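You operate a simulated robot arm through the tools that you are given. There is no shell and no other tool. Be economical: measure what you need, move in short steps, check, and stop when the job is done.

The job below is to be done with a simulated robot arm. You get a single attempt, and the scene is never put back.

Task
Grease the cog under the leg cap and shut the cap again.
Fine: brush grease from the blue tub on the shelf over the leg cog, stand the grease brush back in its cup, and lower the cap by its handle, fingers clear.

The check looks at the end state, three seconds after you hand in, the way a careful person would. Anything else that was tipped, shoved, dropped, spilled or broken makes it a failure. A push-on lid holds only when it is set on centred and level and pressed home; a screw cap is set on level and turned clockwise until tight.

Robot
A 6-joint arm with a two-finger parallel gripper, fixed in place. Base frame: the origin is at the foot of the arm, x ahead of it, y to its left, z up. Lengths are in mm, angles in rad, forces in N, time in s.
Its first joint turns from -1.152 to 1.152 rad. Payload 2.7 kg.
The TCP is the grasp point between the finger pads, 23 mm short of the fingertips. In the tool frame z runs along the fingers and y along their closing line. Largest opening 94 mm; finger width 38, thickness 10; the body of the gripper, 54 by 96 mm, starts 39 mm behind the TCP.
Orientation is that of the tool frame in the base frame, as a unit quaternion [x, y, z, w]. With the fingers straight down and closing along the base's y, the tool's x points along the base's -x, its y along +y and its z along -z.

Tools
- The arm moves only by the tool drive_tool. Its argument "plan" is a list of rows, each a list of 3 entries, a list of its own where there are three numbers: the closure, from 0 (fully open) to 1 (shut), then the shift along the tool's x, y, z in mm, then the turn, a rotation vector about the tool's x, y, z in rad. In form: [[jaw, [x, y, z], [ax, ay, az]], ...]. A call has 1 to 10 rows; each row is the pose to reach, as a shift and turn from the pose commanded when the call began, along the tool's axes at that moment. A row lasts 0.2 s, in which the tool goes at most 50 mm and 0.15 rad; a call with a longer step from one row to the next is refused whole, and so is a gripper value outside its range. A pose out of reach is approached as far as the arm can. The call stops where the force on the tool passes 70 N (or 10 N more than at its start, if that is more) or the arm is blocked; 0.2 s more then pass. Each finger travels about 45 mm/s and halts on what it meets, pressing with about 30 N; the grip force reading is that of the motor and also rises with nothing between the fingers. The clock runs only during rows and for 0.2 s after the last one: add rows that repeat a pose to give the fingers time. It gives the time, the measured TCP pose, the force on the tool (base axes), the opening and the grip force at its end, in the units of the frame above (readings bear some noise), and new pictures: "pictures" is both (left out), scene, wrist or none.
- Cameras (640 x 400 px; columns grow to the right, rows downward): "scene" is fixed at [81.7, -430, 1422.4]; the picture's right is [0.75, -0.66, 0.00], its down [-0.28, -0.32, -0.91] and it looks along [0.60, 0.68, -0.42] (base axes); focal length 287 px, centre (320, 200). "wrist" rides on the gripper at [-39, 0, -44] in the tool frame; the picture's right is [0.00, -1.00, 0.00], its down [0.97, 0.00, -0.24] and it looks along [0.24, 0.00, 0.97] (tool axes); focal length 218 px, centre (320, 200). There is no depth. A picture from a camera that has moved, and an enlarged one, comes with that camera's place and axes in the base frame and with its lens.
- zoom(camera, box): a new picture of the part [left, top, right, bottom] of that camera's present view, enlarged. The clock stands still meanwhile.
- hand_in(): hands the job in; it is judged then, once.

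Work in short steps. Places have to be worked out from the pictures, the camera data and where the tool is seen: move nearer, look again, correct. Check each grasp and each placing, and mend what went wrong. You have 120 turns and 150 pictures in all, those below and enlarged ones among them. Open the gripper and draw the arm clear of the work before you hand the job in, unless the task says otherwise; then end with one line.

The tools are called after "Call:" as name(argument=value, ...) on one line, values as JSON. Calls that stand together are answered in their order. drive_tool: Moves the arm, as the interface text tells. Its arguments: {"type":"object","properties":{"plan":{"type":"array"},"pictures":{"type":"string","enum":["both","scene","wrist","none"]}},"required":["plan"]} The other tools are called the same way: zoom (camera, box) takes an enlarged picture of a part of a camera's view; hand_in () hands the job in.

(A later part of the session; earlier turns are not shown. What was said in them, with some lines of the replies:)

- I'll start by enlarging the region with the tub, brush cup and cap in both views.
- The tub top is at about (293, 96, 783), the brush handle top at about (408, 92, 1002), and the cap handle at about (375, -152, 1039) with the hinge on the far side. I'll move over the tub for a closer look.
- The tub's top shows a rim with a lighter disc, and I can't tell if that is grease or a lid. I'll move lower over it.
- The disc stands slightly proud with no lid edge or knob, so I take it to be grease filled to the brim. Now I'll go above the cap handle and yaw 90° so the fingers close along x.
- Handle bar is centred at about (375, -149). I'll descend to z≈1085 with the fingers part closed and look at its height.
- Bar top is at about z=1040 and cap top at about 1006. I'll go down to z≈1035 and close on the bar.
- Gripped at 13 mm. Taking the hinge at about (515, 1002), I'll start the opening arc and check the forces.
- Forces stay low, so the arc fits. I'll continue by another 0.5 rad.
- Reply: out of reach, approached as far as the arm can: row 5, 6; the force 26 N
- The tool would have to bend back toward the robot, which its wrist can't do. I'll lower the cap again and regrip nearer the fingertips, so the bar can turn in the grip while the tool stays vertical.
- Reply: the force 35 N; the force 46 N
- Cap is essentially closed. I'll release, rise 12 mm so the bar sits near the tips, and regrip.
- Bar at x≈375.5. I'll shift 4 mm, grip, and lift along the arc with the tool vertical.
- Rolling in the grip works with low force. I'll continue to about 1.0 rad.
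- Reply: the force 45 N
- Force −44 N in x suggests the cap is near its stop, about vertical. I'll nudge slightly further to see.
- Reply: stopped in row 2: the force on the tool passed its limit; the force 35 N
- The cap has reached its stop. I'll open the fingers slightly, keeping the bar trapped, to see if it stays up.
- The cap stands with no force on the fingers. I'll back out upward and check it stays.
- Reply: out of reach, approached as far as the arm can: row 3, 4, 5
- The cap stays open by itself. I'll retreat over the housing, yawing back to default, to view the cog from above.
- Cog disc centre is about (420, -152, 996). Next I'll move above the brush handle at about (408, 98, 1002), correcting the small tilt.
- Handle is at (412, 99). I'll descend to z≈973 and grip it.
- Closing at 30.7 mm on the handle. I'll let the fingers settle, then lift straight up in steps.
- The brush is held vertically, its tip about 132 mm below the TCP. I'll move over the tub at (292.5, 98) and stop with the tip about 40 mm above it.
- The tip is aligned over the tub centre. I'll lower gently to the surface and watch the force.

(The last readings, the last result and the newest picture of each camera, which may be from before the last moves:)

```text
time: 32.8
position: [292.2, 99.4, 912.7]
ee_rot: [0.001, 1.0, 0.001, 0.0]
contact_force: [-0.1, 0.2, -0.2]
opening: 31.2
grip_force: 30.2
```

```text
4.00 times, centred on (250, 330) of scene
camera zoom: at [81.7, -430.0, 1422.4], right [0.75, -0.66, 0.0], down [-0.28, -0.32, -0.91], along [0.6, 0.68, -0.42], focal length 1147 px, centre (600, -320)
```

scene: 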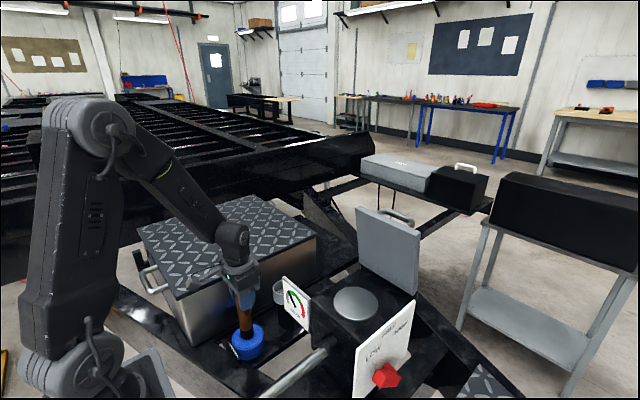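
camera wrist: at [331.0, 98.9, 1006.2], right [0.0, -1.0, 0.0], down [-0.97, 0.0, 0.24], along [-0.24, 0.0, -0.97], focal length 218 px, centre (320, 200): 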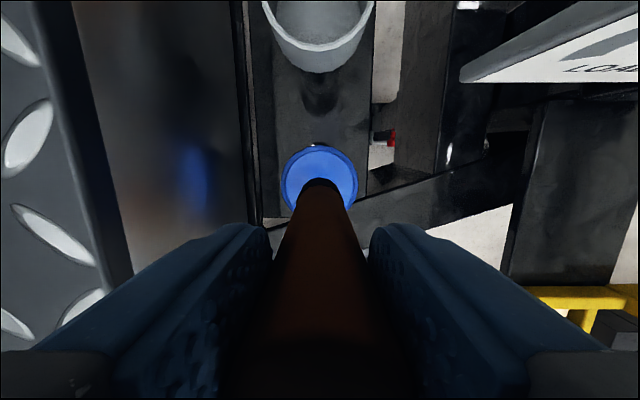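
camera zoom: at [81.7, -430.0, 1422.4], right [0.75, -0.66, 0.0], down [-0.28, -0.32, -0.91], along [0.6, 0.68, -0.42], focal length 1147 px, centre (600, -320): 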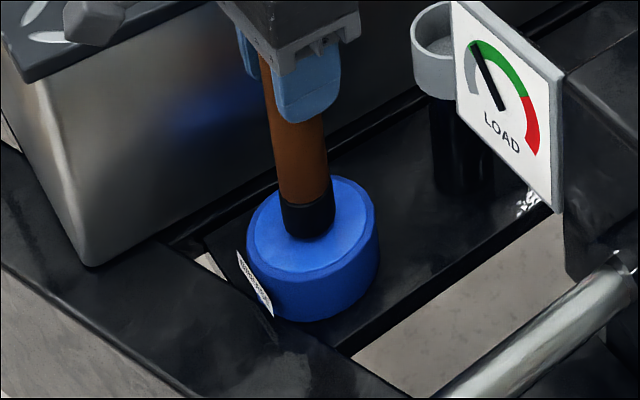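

No contact force yet. I'll go another 10 mm slowly.

Call:
drive_tool(plan=[[1, [0, 0, 3], [0, 0, 0]], [1, [0, 0, 6], [0, 0, 0]], [1, [0, 0, 9], [0, 0, 0]], [1, [0, 0, 9], [0, 0, 0]]], pictures="none")

Call:
zoom(camera="scene", box=[210, 280, 290, 380])

```text
time: 33.8
position: [291.9, 100.4, 904.7]
ee_rot: [0.0, 1.0, 0.001, 0.003]
contact_force: [0.3, -5.0, 32.6]
opening: 31.2
grip_force: 30.3
```

```text
4.00 times, centred on (250, 330) of scene
camera zoom: at [81.4, -430.2, 1422.3], right [0.75, -0.66, 0.0], down [-0.28, -0.32, -0.91], along [0.6, 0.68, -0.42], focal length 1147 px, centre (600, -320)
```

zoom: 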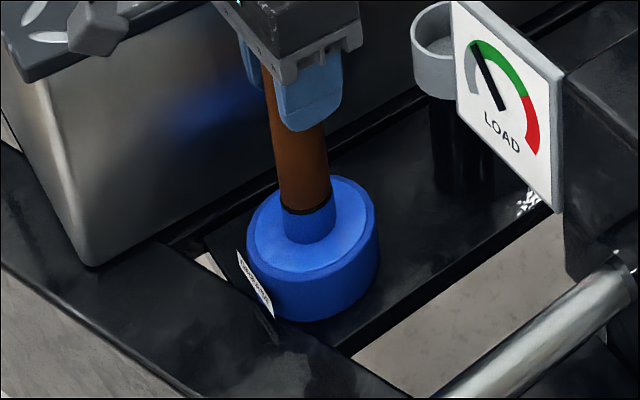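

The bristles turned blue, so the brush is loaded. I'll lift straight up and carry it above the cog.

Call:
drive_tool(plan=[[1, [0, 0, -15], [0, 0, 0]], [1, [0, 0, -60], [0, 0, 0]], [1, [0, 0, -105], [0, 0, 0]], [1, [0, 0, -150], [0, 0, 0]], [1, [0, 0, -195], [0, 0, 0]], [1, [0, 0, -240], [0, 0, 0]], [1, [0, 0, -275], [0, 0, 0]], [1, [-5, -35, -280], [0, 0, 0]], [1, [-25, -75, -280], [0, 0, 0]], [1, [-40, -115, -280], [0, 0, 0]]], pictures="none")

Call:
drive_tool(plan=[[1, [-20, -40, 0], [0, 0, 0]], [1, [-45, -75, 0], [0, 0, 0]], [1, [-70, -110, 0], [0, 0, 0]], [1, [-86, -137, 0], [0, 0, 0]], [1, [-86, -137, 20], [0, 0, 0]], [1, [-86, -137, 30], [0, 0, 0]], [1, [-86, -137, 30], [0, 0, 0]]], pictures="both")

Call:
zoom(camera="scene", box=[290, 180, 450, 340])

```text
time: 36.0
position: [333.1, -16.2, 1184.5]
ee_rot: [0.001, 1.0, 0.001, 0.0]
contact_force: [-0.5, 0.4, -1.1]
opening: 30.8
grip_force: 30.4
```

```text
time: 37.5
position: [416.8, -152.8, 1153.5]
ee_rot: [0.001, 1.0, 0.0, 0.0]
contact_force: [0.2, -0.4, -0.5]
opening: 30.9
grip_force: 30.6
camera wrist: at [456.2, -153.5, 1199.3], right [0.0, -1.0, 0.0], down [-0.97, 0.0, 0.24], along [-0.24, 0.0, -0.97], focal length 218 px, centre (320, 200)
```

scene: 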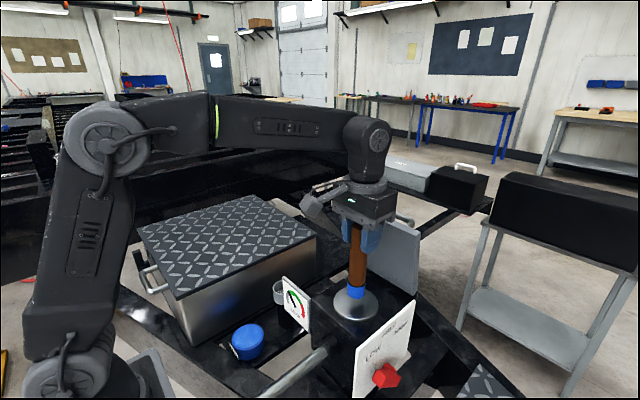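
wrist: 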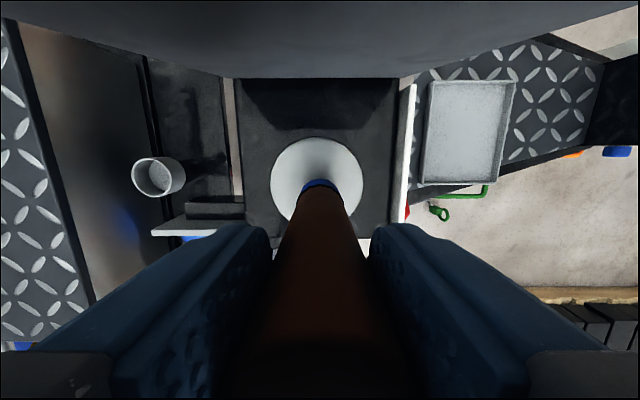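

```text
2.50 times, centred on (370, 260) of scene
camera zoom: at [81.7, -430.0, 1422.4], right [0.75, -0.66, 0.0], down [-0.28, -0.32, -0.91], along [0.6, 0.68, -0.42], focal length 717 px, centre (195, 50)
```

zoom: 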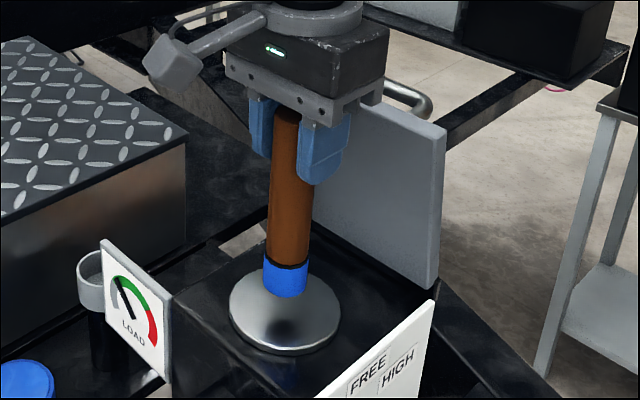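

Cog centre refined to about (424, -152), radius about 44. I'll descend slowly until light contact.

Call:
drive_tool(plan=[[1, [-5, 0, 12], [0, 0, 0]], [1, [-5, 0, 20], [0, 0, 0]], [1, [-5, 0, 24], [0, 0, 0]], [1, [-5, 0, 27], [0, 0, 0]], [1, [-5, 0, 27], [0, 0, 0]]], pictures="none")

Call:
zoom(camera="scene", box=[310, 240, 410, 340])

```text
time: 38.8
position: [423.2, -153.0, 1127.7]
ee_rot: [0.0, 1.0, 0.001, 0.0]
contact_force: [0.3, 0.4, -0.3]
opening: 30.9
grip_force: 29.9
```

```text
4.00 times, centred on (360, 290) of scene
camera zoom: at [81.7, -430.0, 1422.4], right [0.75, -0.66, 0.0], down [-0.28, -0.32, -0.91], along [0.6, 0.68, -0.42], focal length 1147 px, centre (160, -160)
```

zoom: 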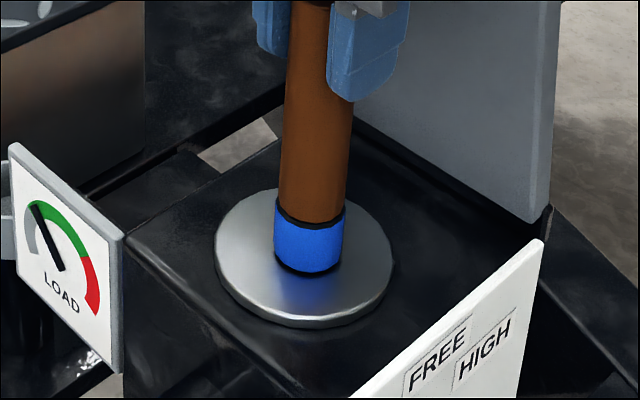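

Very close but no force yet; another 4 mm.

Call:
drive_tool(plan=[[1, [0, 0, 2], [0, 0, 0]], [1, [0, 0, 4], [0, 0, 0]], [1, [0, 0, 4], [0, 0, 0]]], pictures="none")

Call:
zoom(camera="scene", box=[310, 240, 410, 340])

```text
time: 39.5
position: [422.7, -152.7, 1125.7]
ee_rot: [0.001, 1.0, -0.001, 0.003]
contact_force: [-3.5, 2.8, 26.7]
opening: 31.1
grip_force: 30.2
```

```text
4.00 times, centred on (360, 290) of scene
camera zoom: at [81.2, -429.8, 1422.5], right [0.75, -0.66, 0.0], down [-0.27, -0.32, -0.91], along [0.6, 0.68, -0.42], focal length 1147 px, centre (160, -160)
```

zoom: 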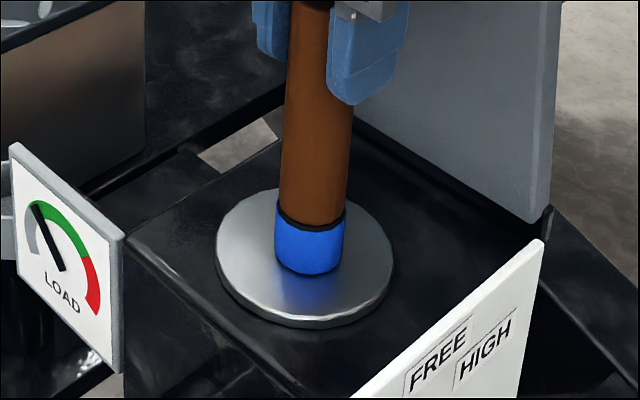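

Contact made at 27 N. I'll ease off a millimetre and sweep the brush round the cog.

Call:
drive_tool(plan=[[1, [0, 0, -1], [0, 0, 0]], [1, [-12, 0, -1], [0, 0, 0]], [1, [-20, 6, -1], [0, 0, 0]], [1, [-14, 17, -1], [0, 0, 0]], [1, [0, 23, -1], [0, 0, 0]], [1, [14, 17, -1], [0, 0, 0]], [1, [23, 4, -1], [0, 0, 0]], [1, [18, -12, -1], [0, 0, 0]], [1, [5, -22, -1], [0, 0, 0]], [1, [-12, -17, -1], [0, 0, 0]]], pictures="scene")

Call:
zoom(camera="scene", box=[310, 240, 410, 340])

```text
time: 41.8
position: [433.7, -170.6, 1123.3]
ee_rot: [0.002, 1.0, 0.001, -0.001]
contact_force: [-1.1, -0.9, 3.2]
opening: 30.8
grip_force: 30.4
```

scene: 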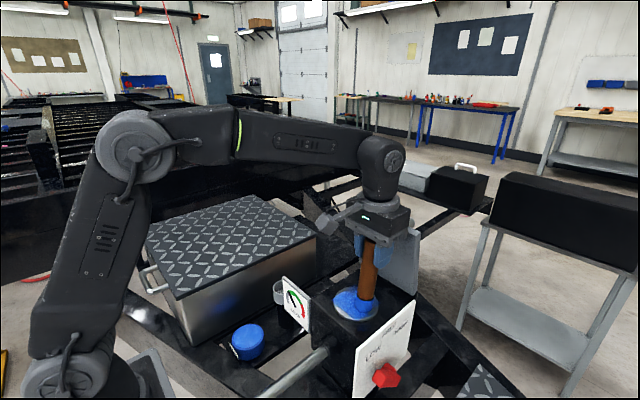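

```text
4.00 times, centred on (360, 290) of scene
camera zoom: at [81.5, -430.0, 1422.4], right [0.75, -0.66, 0.0], down [-0.28, -0.32, -0.91], along [0.6, 0.68, -0.42], focal length 1147 px, centre (160, -160)
```

zoom: 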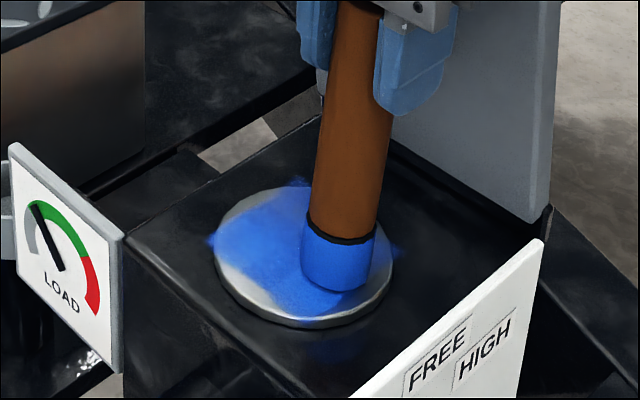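

Most of the cog is blue; the near rim (−x−y) and right edge are still bare. I'll sweep those and the centre.

Call:
drive_tool(plan=[[1, [6, -8, 0.5], [0, 0, 0]], [1, [19, -8, 0.5], [0, 0, 0]], [1, [31, -1, 0.5], [0, 0, 0]], [1, [38, 12, 0.5], [0, 0, 0]], [1, [21, 13, 0.5], [0, 0, 0]], [1, [6, 6, 0.5], [0, 0, 0]], [1, [-11, 3, 0.5], [0, 0, 0]], [1, [-13, 18, 0.5], [0, 0, 0]], [1, [6, 18, 0.5], [0, 0, 0]], [1, [12, 18, -15], [0, 0, 0]]], pictures="none")

Call:
drive_tool(plan=[[1, [0, 0, -40], [0, 0, 0]], [1, [0, 0, -60], [0, 0, 0]], [1, [0, 0, -60], [0, 0, 0]]], pictures="both")

Call:
zoom(camera="scene", box=[300, 190, 440, 340])

```text
time: 44.0
position: [422.9, -153.1, 1137.8]
ee_rot: [0.0, 1.0, 0.002, 0.001]
contact_force: [-0.5, 0.3, 0.1]
opening: 30.7
grip_force: 30.1
```

```text
time: 44.8
position: [422.1, -153.0, 1199.8]
ee_rot: [0.002, 1.0, 0.001, 0.0]
contact_force: [0.2, 0.7, -0.4]
opening: 31.1
grip_force: 30.3
camera wrist: at [461.5, -152.7, 1244.5], right [0.0, -1.0, 0.0], down [-0.97, 0.0, 0.24], along [-0.24, 0.0, -0.97], focal length 218 px, centre (320, 200)
```

scene: 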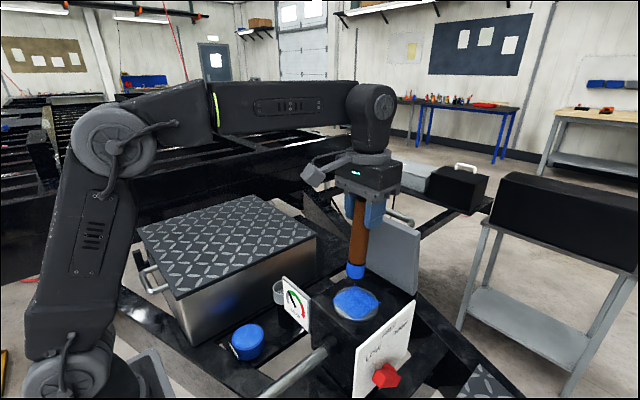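
wrist: 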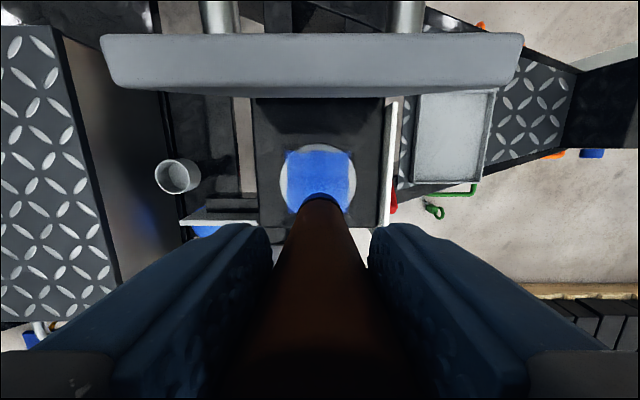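

```text
2.67 times, centred on (370, 265) of scene
camera zoom: at [81.7, -430.0, 1422.4], right [0.75, -0.66, 0.0], down [-0.28, -0.32, -0.91], along [0.6, 0.68, -0.42], focal length 765 px, centre (187, 27)
```

zoom: 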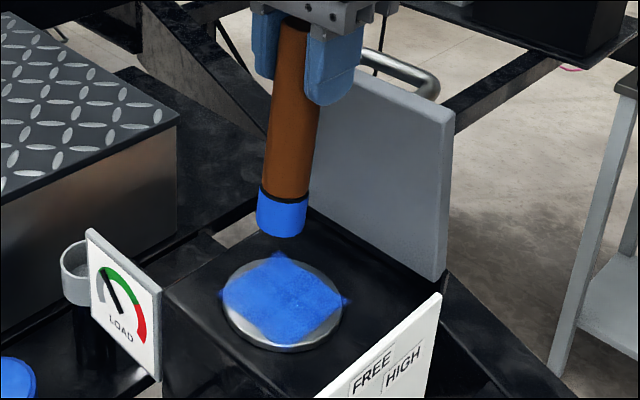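

The cog face is fully coated. The brush has leaned about 0.06 rad in the grip (tip toward −x), so I'll go above the cup and tilt the tool to bring it upright.

Call:
drive_tool(plan=[[1, [2, 40, 0], [0, 0, 0]], [1, [4, 80, 0], [0, -0.02, 0]], [1, [6, 120, 0], [0, -0.04, 0]], [1, [8, 160, 0], [0, -0.06, 0]], [1, [8, 200, 0], [0, -0.06, 0]], [1, [8, 235, 0], [0, -0.06, 0]], [1, [8, 252, 20], [0, -0.06, 0]], [1, [8, 252, 60], [0, -0.06, 0]], [1, [8, 252, 100], [0, -0.06, 0]], [1, [8, 252, 120], [0, -0.06, 0]]], pictures="both")

Call:
zoom(camera="scene", box=[220, 180, 340, 330])

Call:
zoom(camera="wrist", box=[260, 110, 380, 230])

```text
time: 47.0
position: [416.4, 99.6, 1078.9]
ee_rot: [0.0, 1.0, 0.001, 0.03]
contact_force: [0.2, -0.7, -0.6]
opening: 30.7
grip_force: 29.6
camera wrist: at [451.4, 100.2, 1127.4], right [0.0, -1.0, 0.0], down [-0.98, 0.0, 0.18], along [-0.18, 0.0, -0.98], focal length 218 px, centre (320, 200)
```

scene: 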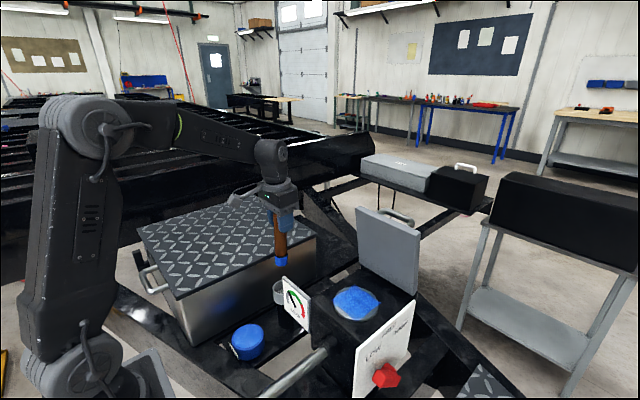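
wrist: 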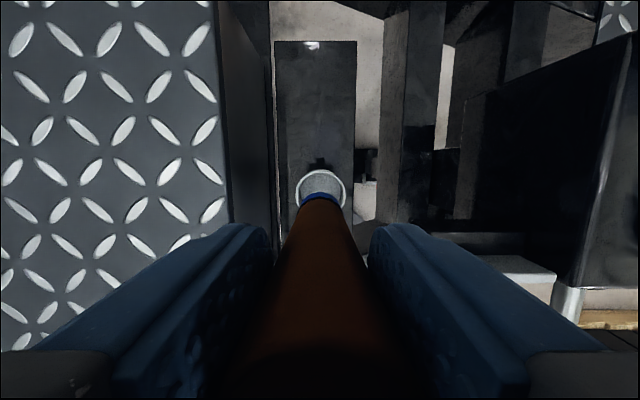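

```text
2.67 times, centred on (280, 255) of scene
camera zoom: at [81.7, -430.0, 1422.4], right [0.75, -0.66, 0.0], down [-0.28, -0.32, -0.91], along [0.6, 0.68, -0.42], focal length 765 px, centre (427, 53)
```

zoom: 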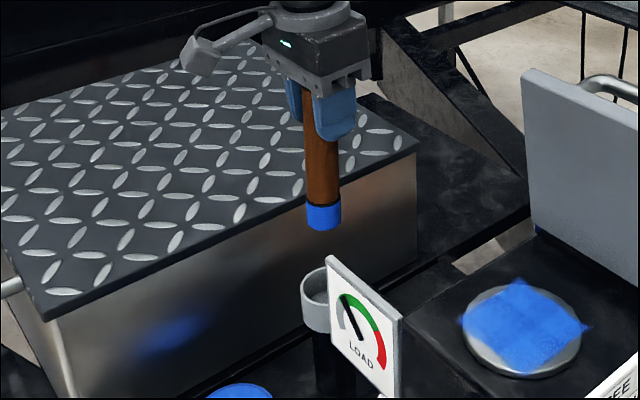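

```text
3.33 times, centred on (320, 170) of wrist
camera zoom: at [451.4, 100.2, 1127.4], right [0.0, -1.0, 0.0], down [-0.98, 0.0, 0.18], along [-0.18, 0.0, -0.98], focal length 728 px, centre (320, 300)
```

zoom: 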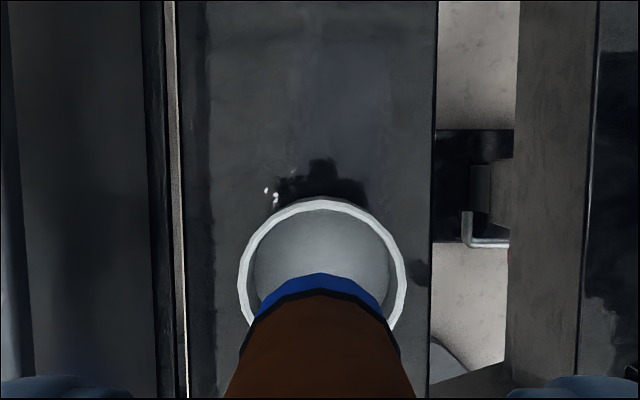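

Cup centre is about (412, 100), and the brush is upright above it. I'll lower until the tip is just inside the rim.

Call:
drive_tool(plan=[[1, [4, 0, 35], [0, 0, 0]], [1, [6, 0, 65], [0, 0, 0]], [1, [7.3, 0, 88], [0, 0, 0]], [1, [7.3, 0, 88], [0, 0, 0]]], pictures="wrist")

Call:
zoom(camera="scene", box=[240, 220, 320, 340])

Call:
zoom(camera="wrist", box=[250, 110, 390, 250])

```text
time: 48.0
position: [411.1, 100.6, 991.4]
ee_rot: [0.001, 1.0, 0.001, 0.031]
contact_force: [-0.4, -0.5, -0.6]
opening: 30.9
grip_force: 29.8
camera wrist: at [448.5, 100.2, 1038.4], right [0.0, -1.0, 0.0], down [-0.98, 0.0, 0.18], along [-0.18, 0.0, -0.98], focal length 218 px, centre (320, 200)
```

wrist: 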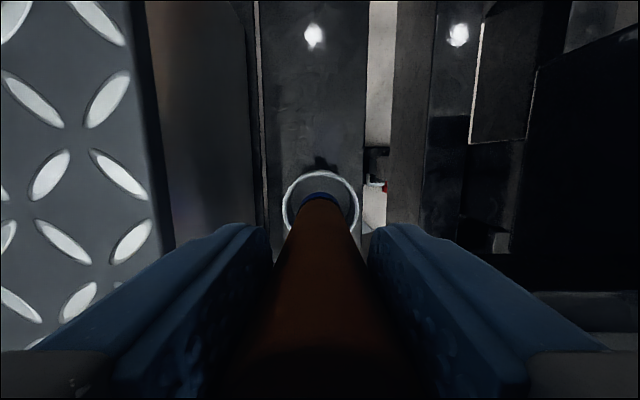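

```text
3.33 times, centred on (280, 280) of scene
camera zoom: at [81.7, -430.0, 1422.4], right [0.75, -0.66, 0.0], down [-0.28, -0.32, -0.91], along [0.6, 0.68, -0.42], focal length 956 px, centre (453, -67)
```

zoom: 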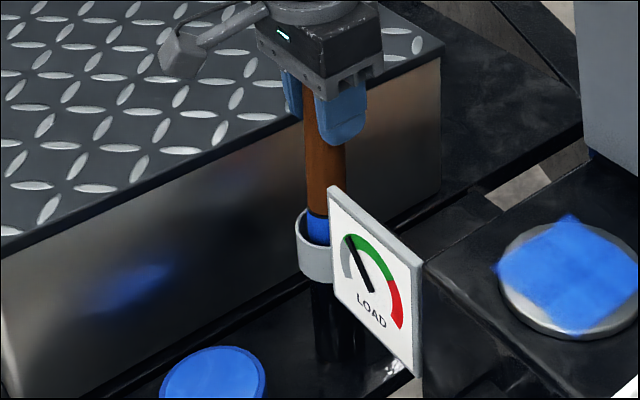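

```text
2.86 times, centred on (320, 180) of wrist
camera zoom: at [448.5, 100.2, 1038.4], right [0.0, -1.0, 0.0], down [-0.98, 0.0, 0.18], along [-0.18, 0.0, -0.98], focal length 624 px, centre (320, 257)
```

zoom: 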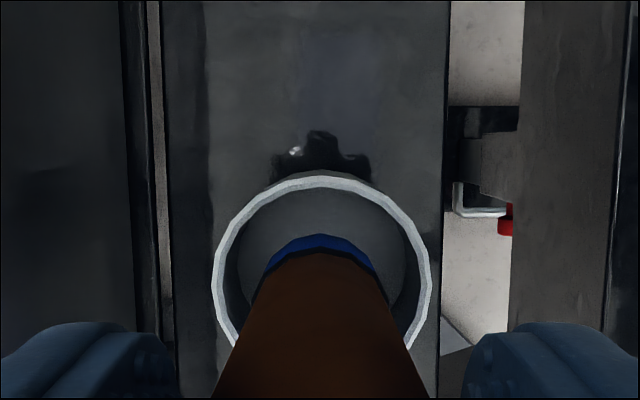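

The tip is inside the rim. I'll lower to the cup floor in small steps, shifting 3 mm in +x.

Call:
drive_tool(plan=[[1, [-2, 0, 6], [0, 0, 0]], [1, [-2, 0, 12], [0, 0, 0]], [1, [-2, 0, 16], [0, 0, 0]], [1, [-2, 0, 18], [0, 0, 0]], [1, [-2, 0, 18], [0, 0, 0]]], pictures="none")

```text
time: 49.1
position: [415.5, 100.2, 972.8]
ee_rot: [0.0, 1.0, 0.0, 0.03]
contact_force: [-0.8, -0.2, -0.8]
opening: 30.9
grip_force: 30.1
```

No contact yet; continuing in 2 mm steps.

Call:
drive_tool(plan=[[1, [0, 0, 2], [0, 0, 0]], [1, [0, 0, 4], [0, 0, 0]], [1, [0, 0, 5], [0, 0, 0]], [1, [0, 0, 5], [0, 0, 0]]], pictures="none")

```text
time: 50.1
position: [417.1, 98.9, 969.2]
ee_rot: [0.001, 1.0, 0.002, 0.03]
contact_force: [-2.1, -0.8, 7.6]
opening: 31.0
grip_force: 30.5
```

Contact with the floor at 7.6 N. I'll open gently and check.

Call:
drive_tool(plan=[[0.6, [0, 0, 0], [0, 0, 0]], [0.45, [0, 0, 0], [0, 0, 0]], [0.4, [0, 0, 0], [0, 0, 0]], [0.35, [0, 0, 0], [0, 0, 0]]], pictures="both")

Call:
zoom(camera="scene", box=[240, 220, 320, 340])

```text
time: 51.1
position: [415.1, 100.6, 968.5]
ee_rot: [0.001, 1.0, 0.0, 0.029]
contact_force: [-0.4, 0.3, -0.5]
opening: 61.1
grip_force: 0.0
camera wrist: at [452.2, 100.0, 1016.2], right [0.0, -1.0, 0.0], down [-0.98, 0.0, 0.18], along [-0.18, 0.0, -0.98], focal length 218 px, centre (320, 200)
```

scene: 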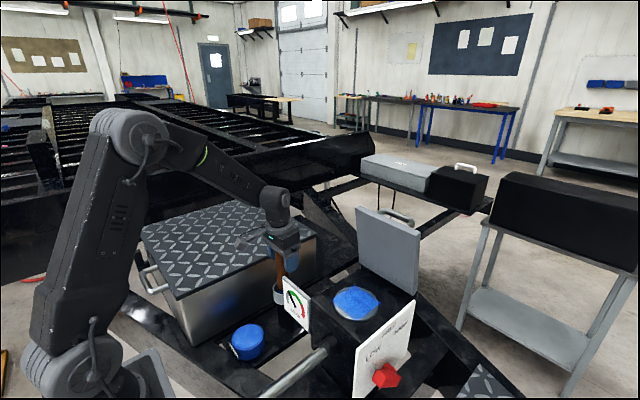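
wrist: 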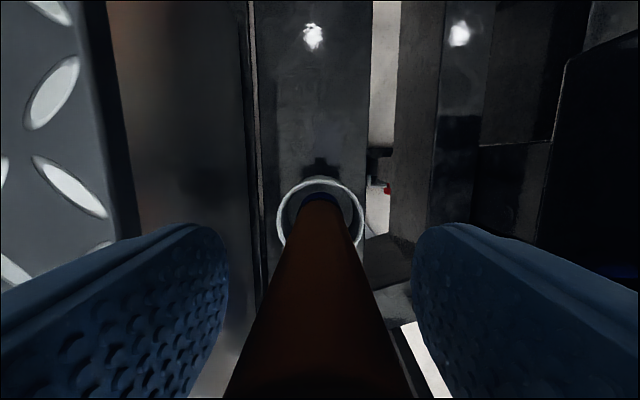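

```text
3.33 times, centred on (280, 280) of scene
camera zoom: at [81.7, -430.0, 1422.4], right [0.75, -0.66, 0.0], down [-0.28, -0.32, -0.91], along [0.6, 0.68, -0.42], focal length 956 px, centre (453, -67)
```

zoom: 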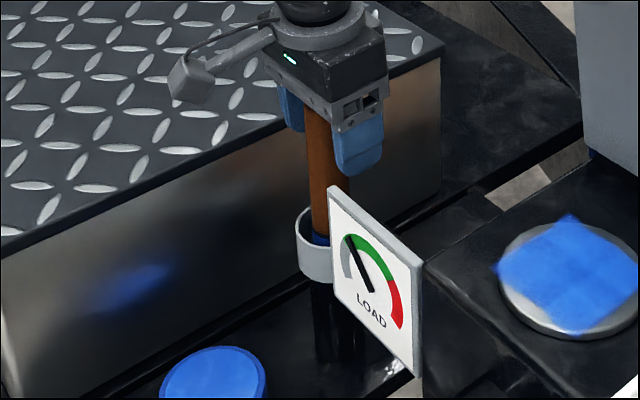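

The brush stands free. I'll rise straight up and check it stays.

Call:
drive_tool(plan=[[0.2, [-0.6, 0, -10], [0, 0, 0]], [0.1, [-2, 0, -40], [0, 0, 0]], [0, [-5, 0, -85], [0, 0.03, 0]], [0, [-8, 0, -130], [0, 0.06, 0]], [0, [-11, 0, -175], [0, 0.06, 0]], [0, [-13, 0, -215], [0, 0.06, 0]], [0, [-13, 0, -215], [0, 0.06, 0]]], pictures="both")

Call:
zoom(camera="scene", box=[210, 210, 430, 370])

```text
time: 52.8
position: [416.1, 98.7, 1184.0]
ee_rot: [0.001, 1.0, 0.001, 0.0]
contact_force: [-0.3, -0.1, 0.3]
opening: 94.0
grip_force: 0.0
camera wrist: at [455.1, 99.0, 1229.1], right [0.0, -1.0, 0.0], down [-0.97, 0.0, 0.24], along [-0.24, 0.0, -0.97], focal length 218 px, centre (320, 200)
```

scene: 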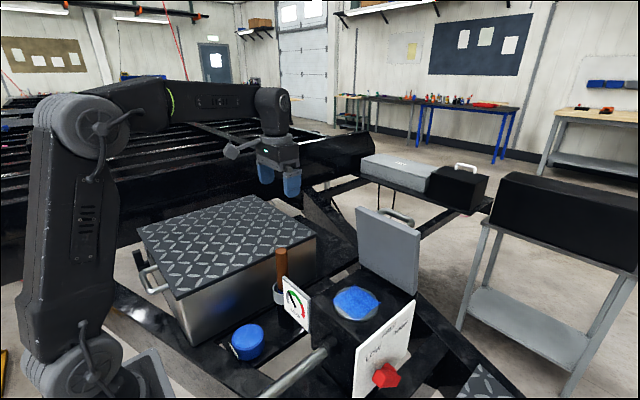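
wrist: 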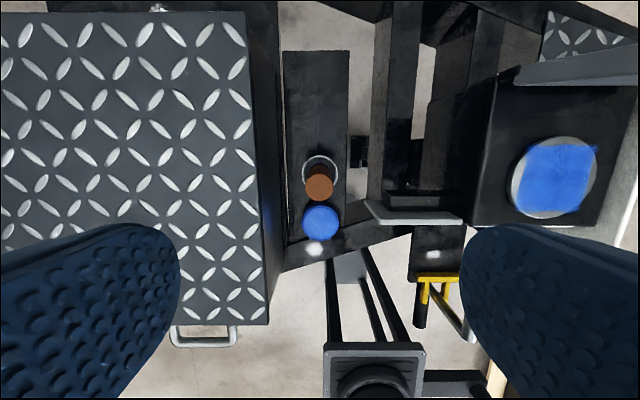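

```text
2.50 times, centred on (320, 290) of scene
camera zoom: at [81.7, -430.0, 1422.4], right [0.75, -0.66, 0.0], down [-0.28, -0.32, -0.91], along [0.6, 0.68, -0.42], focal length 717 px, centre (320, -25)
```

zoom: 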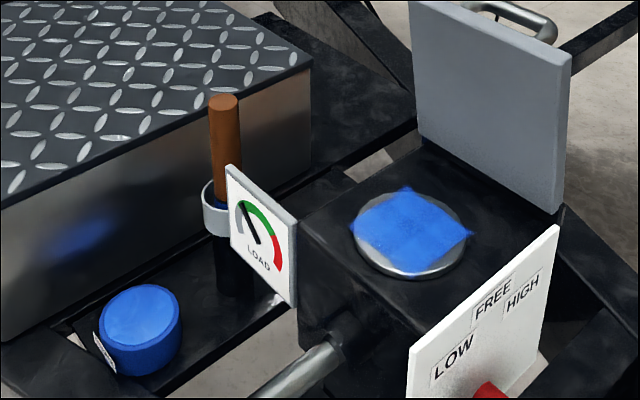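

The brush stands in its cup. Now back toward the cap handle, yawing −90° at safe height.

Call:
drive_tool(plan=[[0, [0, -15, -15], [0, 0, -0.14]], [0, [0, -45, -30], [0, 0, -0.28]], [0, [0, -75, -40], [0, 0, -0.42]], [0, [0, -110, -40], [0, 0, -0.56]], [0.2, [0, -145, -40], [0, 0, -0.7]], [0.4, [-5, -180, -40], [0, 0, -0.84]], [0.6, [-10, -215, -40], [0, 0, -0.98]], [0.74, [-15, -246, -40], [0, 0, -1.12]], [0.74, [-20, -246, -40], [0, 0, -1.26]], [0.74, [-25, -246, -40], [0, 0, -1.4]]], pictures="none")

Call:
drive_tool(plan=[[0.74, [0, 0, 0], [0, 0, -0.1]], [0.74, [0, 0, 0], [0, 0, -0.171]], [0.74, [0, 0, 0], [0, 0, -0.171]]], pictures="both")

```text
time: 55.0
position: [440.8, -147.0, 1223.5]
ee_rot: [-0.645, 0.765, 0.001, 0.0]
contact_force: [-0.4, -0.1, 0.1]
opening: 24.6
grip_force: 0.0
```

```text
time: 55.8
position: [440.7, -146.5, 1223.0]
ee_rot: [0.707, -0.707, 0.0, 0.0]
contact_force: [0.5, -0.3, -0.3]
opening: 24.5
grip_force: 0.0
camera wrist: at [440.6, -107.4, 1268.7], right [1.0, 0.0, 0.0], down [0.0, -0.97, 0.24], along [0.0, -0.24, -0.97], focal length 218 px, centre (320, 200)
```

scene: 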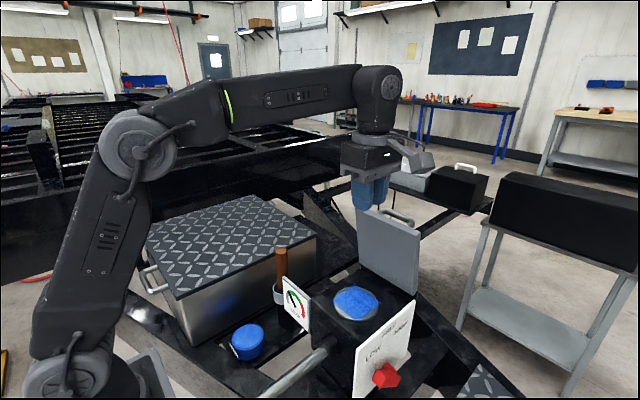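
wrist: 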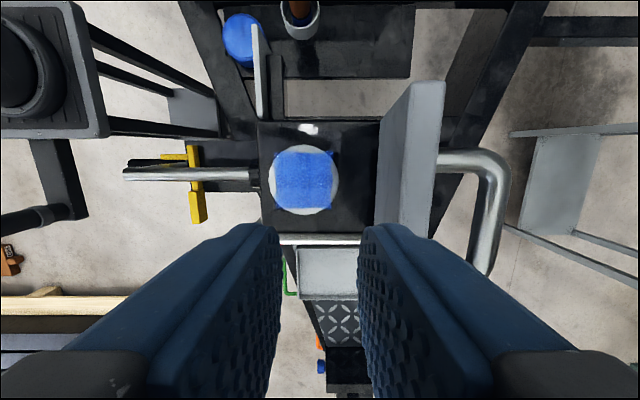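

Bar is at x≈538. I'll go forward above the plate and stop before lowering around the bar.

Call:
drive_tool(plan=[[0.74, [0, -43, 6], [0, 0, 0]], [0.74, [0, -75, 12], [0, 0, 0]], [0.74, [0, -86, 15], [0, 0, 0]], [0.74, [0, -93, 24], [0, 0, 0]], [0.74, [0, -97, 35], [0, 0, 0]], [0.74, [0, -97, 35], [0, 0, 0]]], pictures="both")

Call:
zoom(camera="scene", box=[340, 150, 440, 250])

```text
time: 57.1
position: [536.3, -145.5, 1187.9]
ee_rot: [-0.707, 0.707, 0.001, 0.001]
contact_force: [0.5, 0.1, 0.2]
opening: 24.5
grip_force: 0.1
camera wrist: at [537.4, -107.2, 1233.8], right [1.0, 0.0, 0.0], down [0.0, -0.97, 0.24], along [0.0, -0.24, -0.97], focal length 218 px, centre (320, 200)
```

scene: 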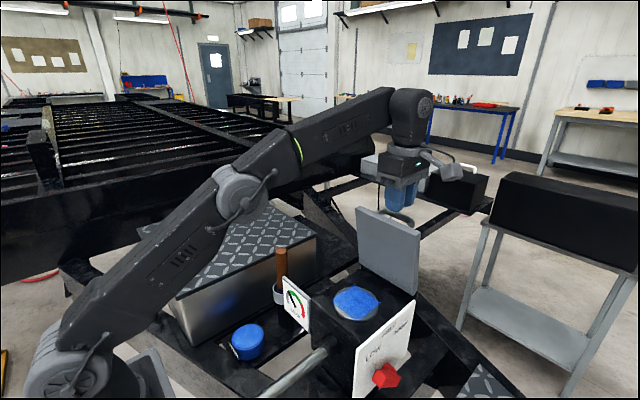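
wrist: 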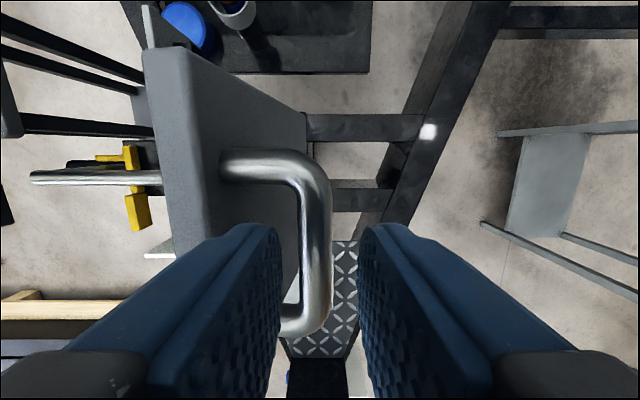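

```text
4.00 times, centred on (390, 200) of scene
camera zoom: at [81.7, -430.0, 1422.4], right [0.75, -0.66, 0.0], down [-0.28, -0.32, -0.91], along [0.6, 0.68, -0.42], focal length 1147 px, centre (40, 200)
```

zoom: 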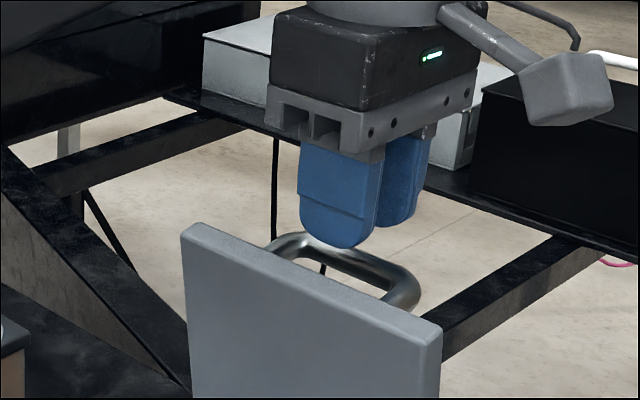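

Bar at x≈535.5, between the fingers. I'll go straight down 28 mm and grip.

Call:
drive_tool(plan=[[0.74, [0, 1, 14], [0, 0, 0]], [0.74, [0, 1, 28], [0, 0, 0]], [0.74, [0, 1, 28], [0, 0, 0]], [1, [0, 1, 28], [0, 0, 0]], [1, [0, 1, 28], [0, 0, 0]]], pictures="wrist")

```text
time: 58.4
position: [533.9, -147.1, 1159.5]
ee_rot: [-0.705, 0.71, 0.003, -0.001]
contact_force: [-22.8, 5.3, -4.2]
opening: 13.5
grip_force: 44.7
camera wrist: at [535.8, -107.5, 1205.3], right [1.0, -0.01, -0.01], down [0.0, -0.97, 0.24], along [-0.01, -0.24, -0.97], focal length 218 px, centre (320, 200)
```

wrist: 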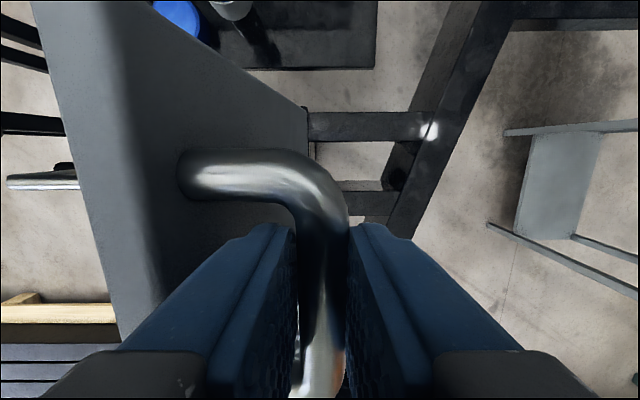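

Gripped. I'll lower along the reverse arc, first to about 1.0 rad.

Call:
drive_tool(plan=[[1, [0, 6, -0.5], [0, 0, 0]], [1, [0, 12.5, -1], [0, 0, 0]], [1, [0, 27, -1.1], [0, 0, 0]], [1, [0, 41, 0.4], [0, 0, 0]], [1, [0, 55, 3.2], [0, 0, 0]], [1, [0, 69, 7.4], [0, 0, 0]], [1, [0, 69, 7.4], [0, 0, 0]]], pictures="scene")

```text
time: 60.0
position: [467.4, -146.2, 1154.9]
ee_rot: [-0.706, 0.708, 0.0, 0.001]
contact_force: [0.6, -5.0, 1.2]
opening: 13.7
grip_force: 45.5
```

scene: 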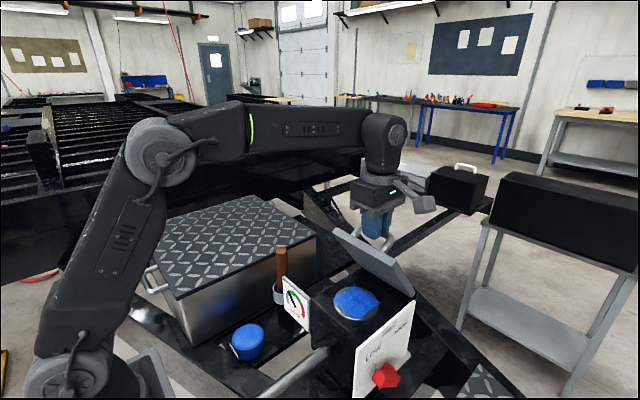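

Call:
drive_tool(plan=[[1, [0, 13.3, 5.5], [0, 0, 0]], [1, [0, 26, 12.4], [0, 0, 0]], [1, [0, 38, 20.5], [0, 0, 0]], [1, [0, 49.2, 29.8], [0, 0, 0]], [1, [0, 59.5, 40.1], [0, 0, 0]], [1, [0, 68.5, 51.3], [0, 0, 0]], [1, [0, 76.5, 63.4], [0, 0, 0]], [1, [0, 83, 76.2], [0, 0, 0]], [1, [0, 88.3, 89.6], [0, 0, 0]], [1, [0, 88.3, 89.6], [0, 0, 0]]], pictures="scene")

```text
time: 62.1
position: [379.1, -145.6, 1063.1]
ee_rot: [-0.707, 0.708, 0.002, 0.001]
contact_force: [0.5, -0.7, 1.2]
opening: 13.3
grip_force: 45.3
```

scene: 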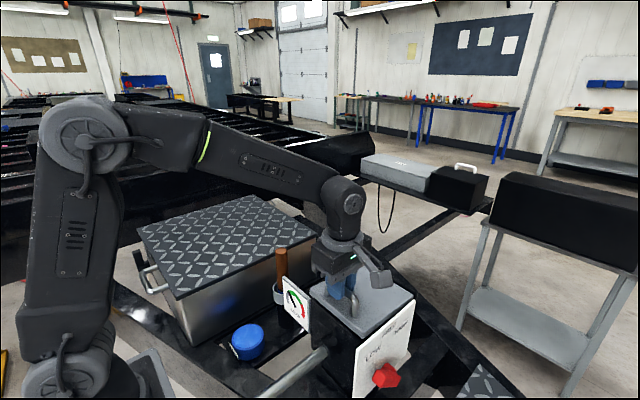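

Cap is nearly shut. I'll lower the last 14–17 mm slowly until seated.

Call:
drive_tool(plan=[[1, [0, 2.2, 7], [0, 0, 0]], [1, [0, 3.5, 12], [0, 0, 0]], [1, [0, 4, 15], [0, 0, 0]], [1, [0, 4, 17], [0, 0, 0]], [1, [0, 4, 17], [0, 0, 0]]], pictures="scene")

Call:
zoom(camera="scene", box=[280, 240, 440, 360])

```text
time: 63.4
position: [375.1, -145.1, 1048.9]
ee_rot: [0.707, -0.707, 0.003, -0.002]
contact_force: [-10.9, 11.4, 41.7]
opening: 13.5
grip_force: 45.2
```

scene: 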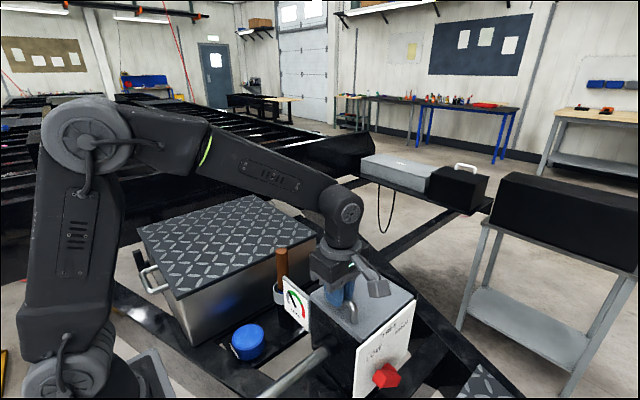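

```text
3.33 times, centred on (360, 300) of scene
camera zoom: at [80.8, -429.4, 1422.6], right [0.75, -0.66, 0.0], down [-0.27, -0.32, -0.91], along [0.6, 0.68, -0.42], focal length 956 px, centre (187, -133)
```

zoom: 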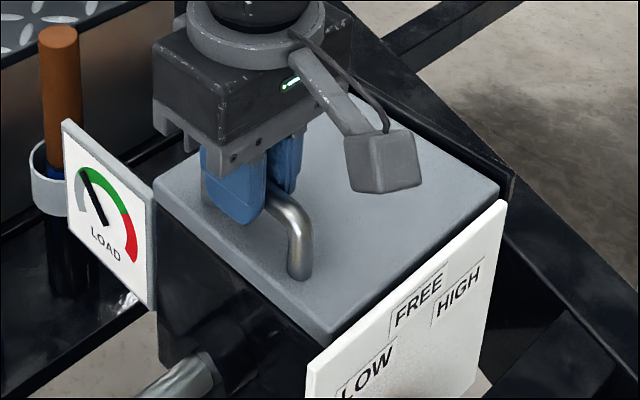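

Seated with 42 N of downward press. I'll ease off, open the fingers and rise clear.

Call:
drive_tool(plan=[[1, [0, 0, -2], [0, 0, 0]], [0.7, [0, 0, -2], [0, 0, 0]], [0.6, [0, 0, -2], [0, 0, 0]], [0.55, [0, 0, -2], [0, 0, 0]], [0.5, [0, 0, -25], [0, 0, 0]], [0.5, [0, 0, -65], [0, 0, 0]], [0.2, [0, 10, -110], [0, 0, 0]], [0, [0, 40, -145], [0, 0, 0]], [0, [0, 60, -175], [0, 0, 0]], [0, [0, 60, -175], [0, 0, 0]]], pictures="both")

Call:
zoom(camera="scene", box=[200, 220, 440, 380])

```text
time: 65.5
position: [314.5, -148.0, 1221.7]
ee_rot: [-0.706, 0.708, -0.001, 0.001]
contact_force: [-0.7, -0.5, -0.5]
opening: 94.0
grip_force: 0.0
camera wrist: at [314.9, -107.4, 1267.9], right [1.0, 0.0, 0.0], down [0.0, -0.97, 0.24], along [0.0, -0.24, -0.97], focal length 218 px, centre (320, 200)
```

scene: 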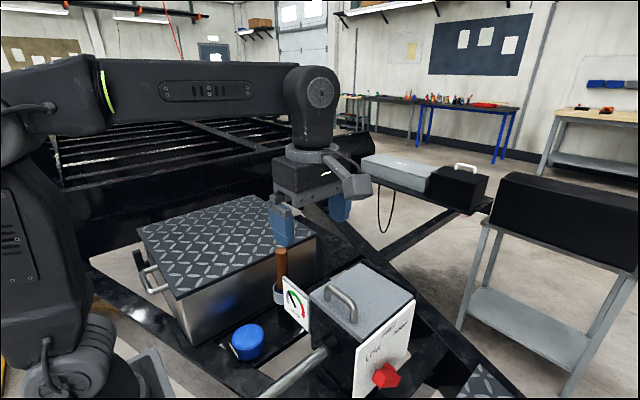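
wrist: 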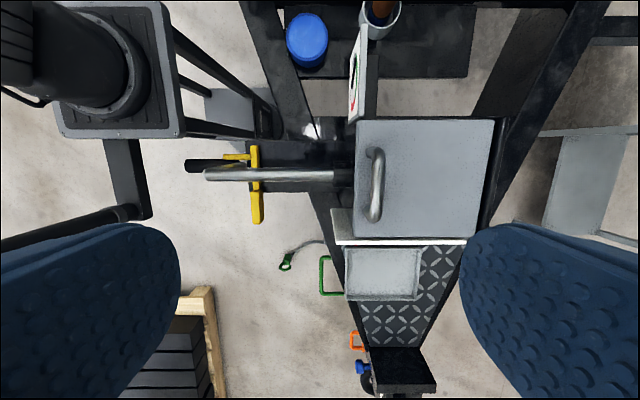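

```text
2.50 times, centred on (320, 300) of scene
camera zoom: at [81.6, -430.0, 1422.4], right [0.75, -0.66, 0.0], down [-0.28, -0.32, -0.91], along [0.6, 0.68, -0.42], focal length 717 px, centre (320, -50)
```

zoom: 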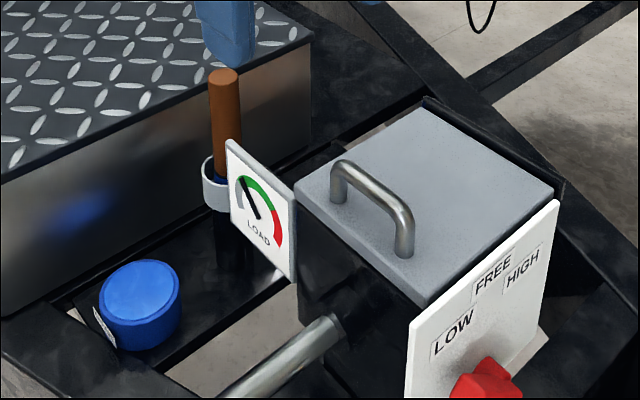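

The cap is shut flat, the brush stands in its cup, the tub hasn't moved and the arm is clear, so I'm handing in.

Call:
hand_in()

```text
The job is handed in.
```

The cog is greased across its face, with thin slivers of the rim left bare; the brush is back in its cup, the cap was lowered by its handle and is shut, and the arm is clear.
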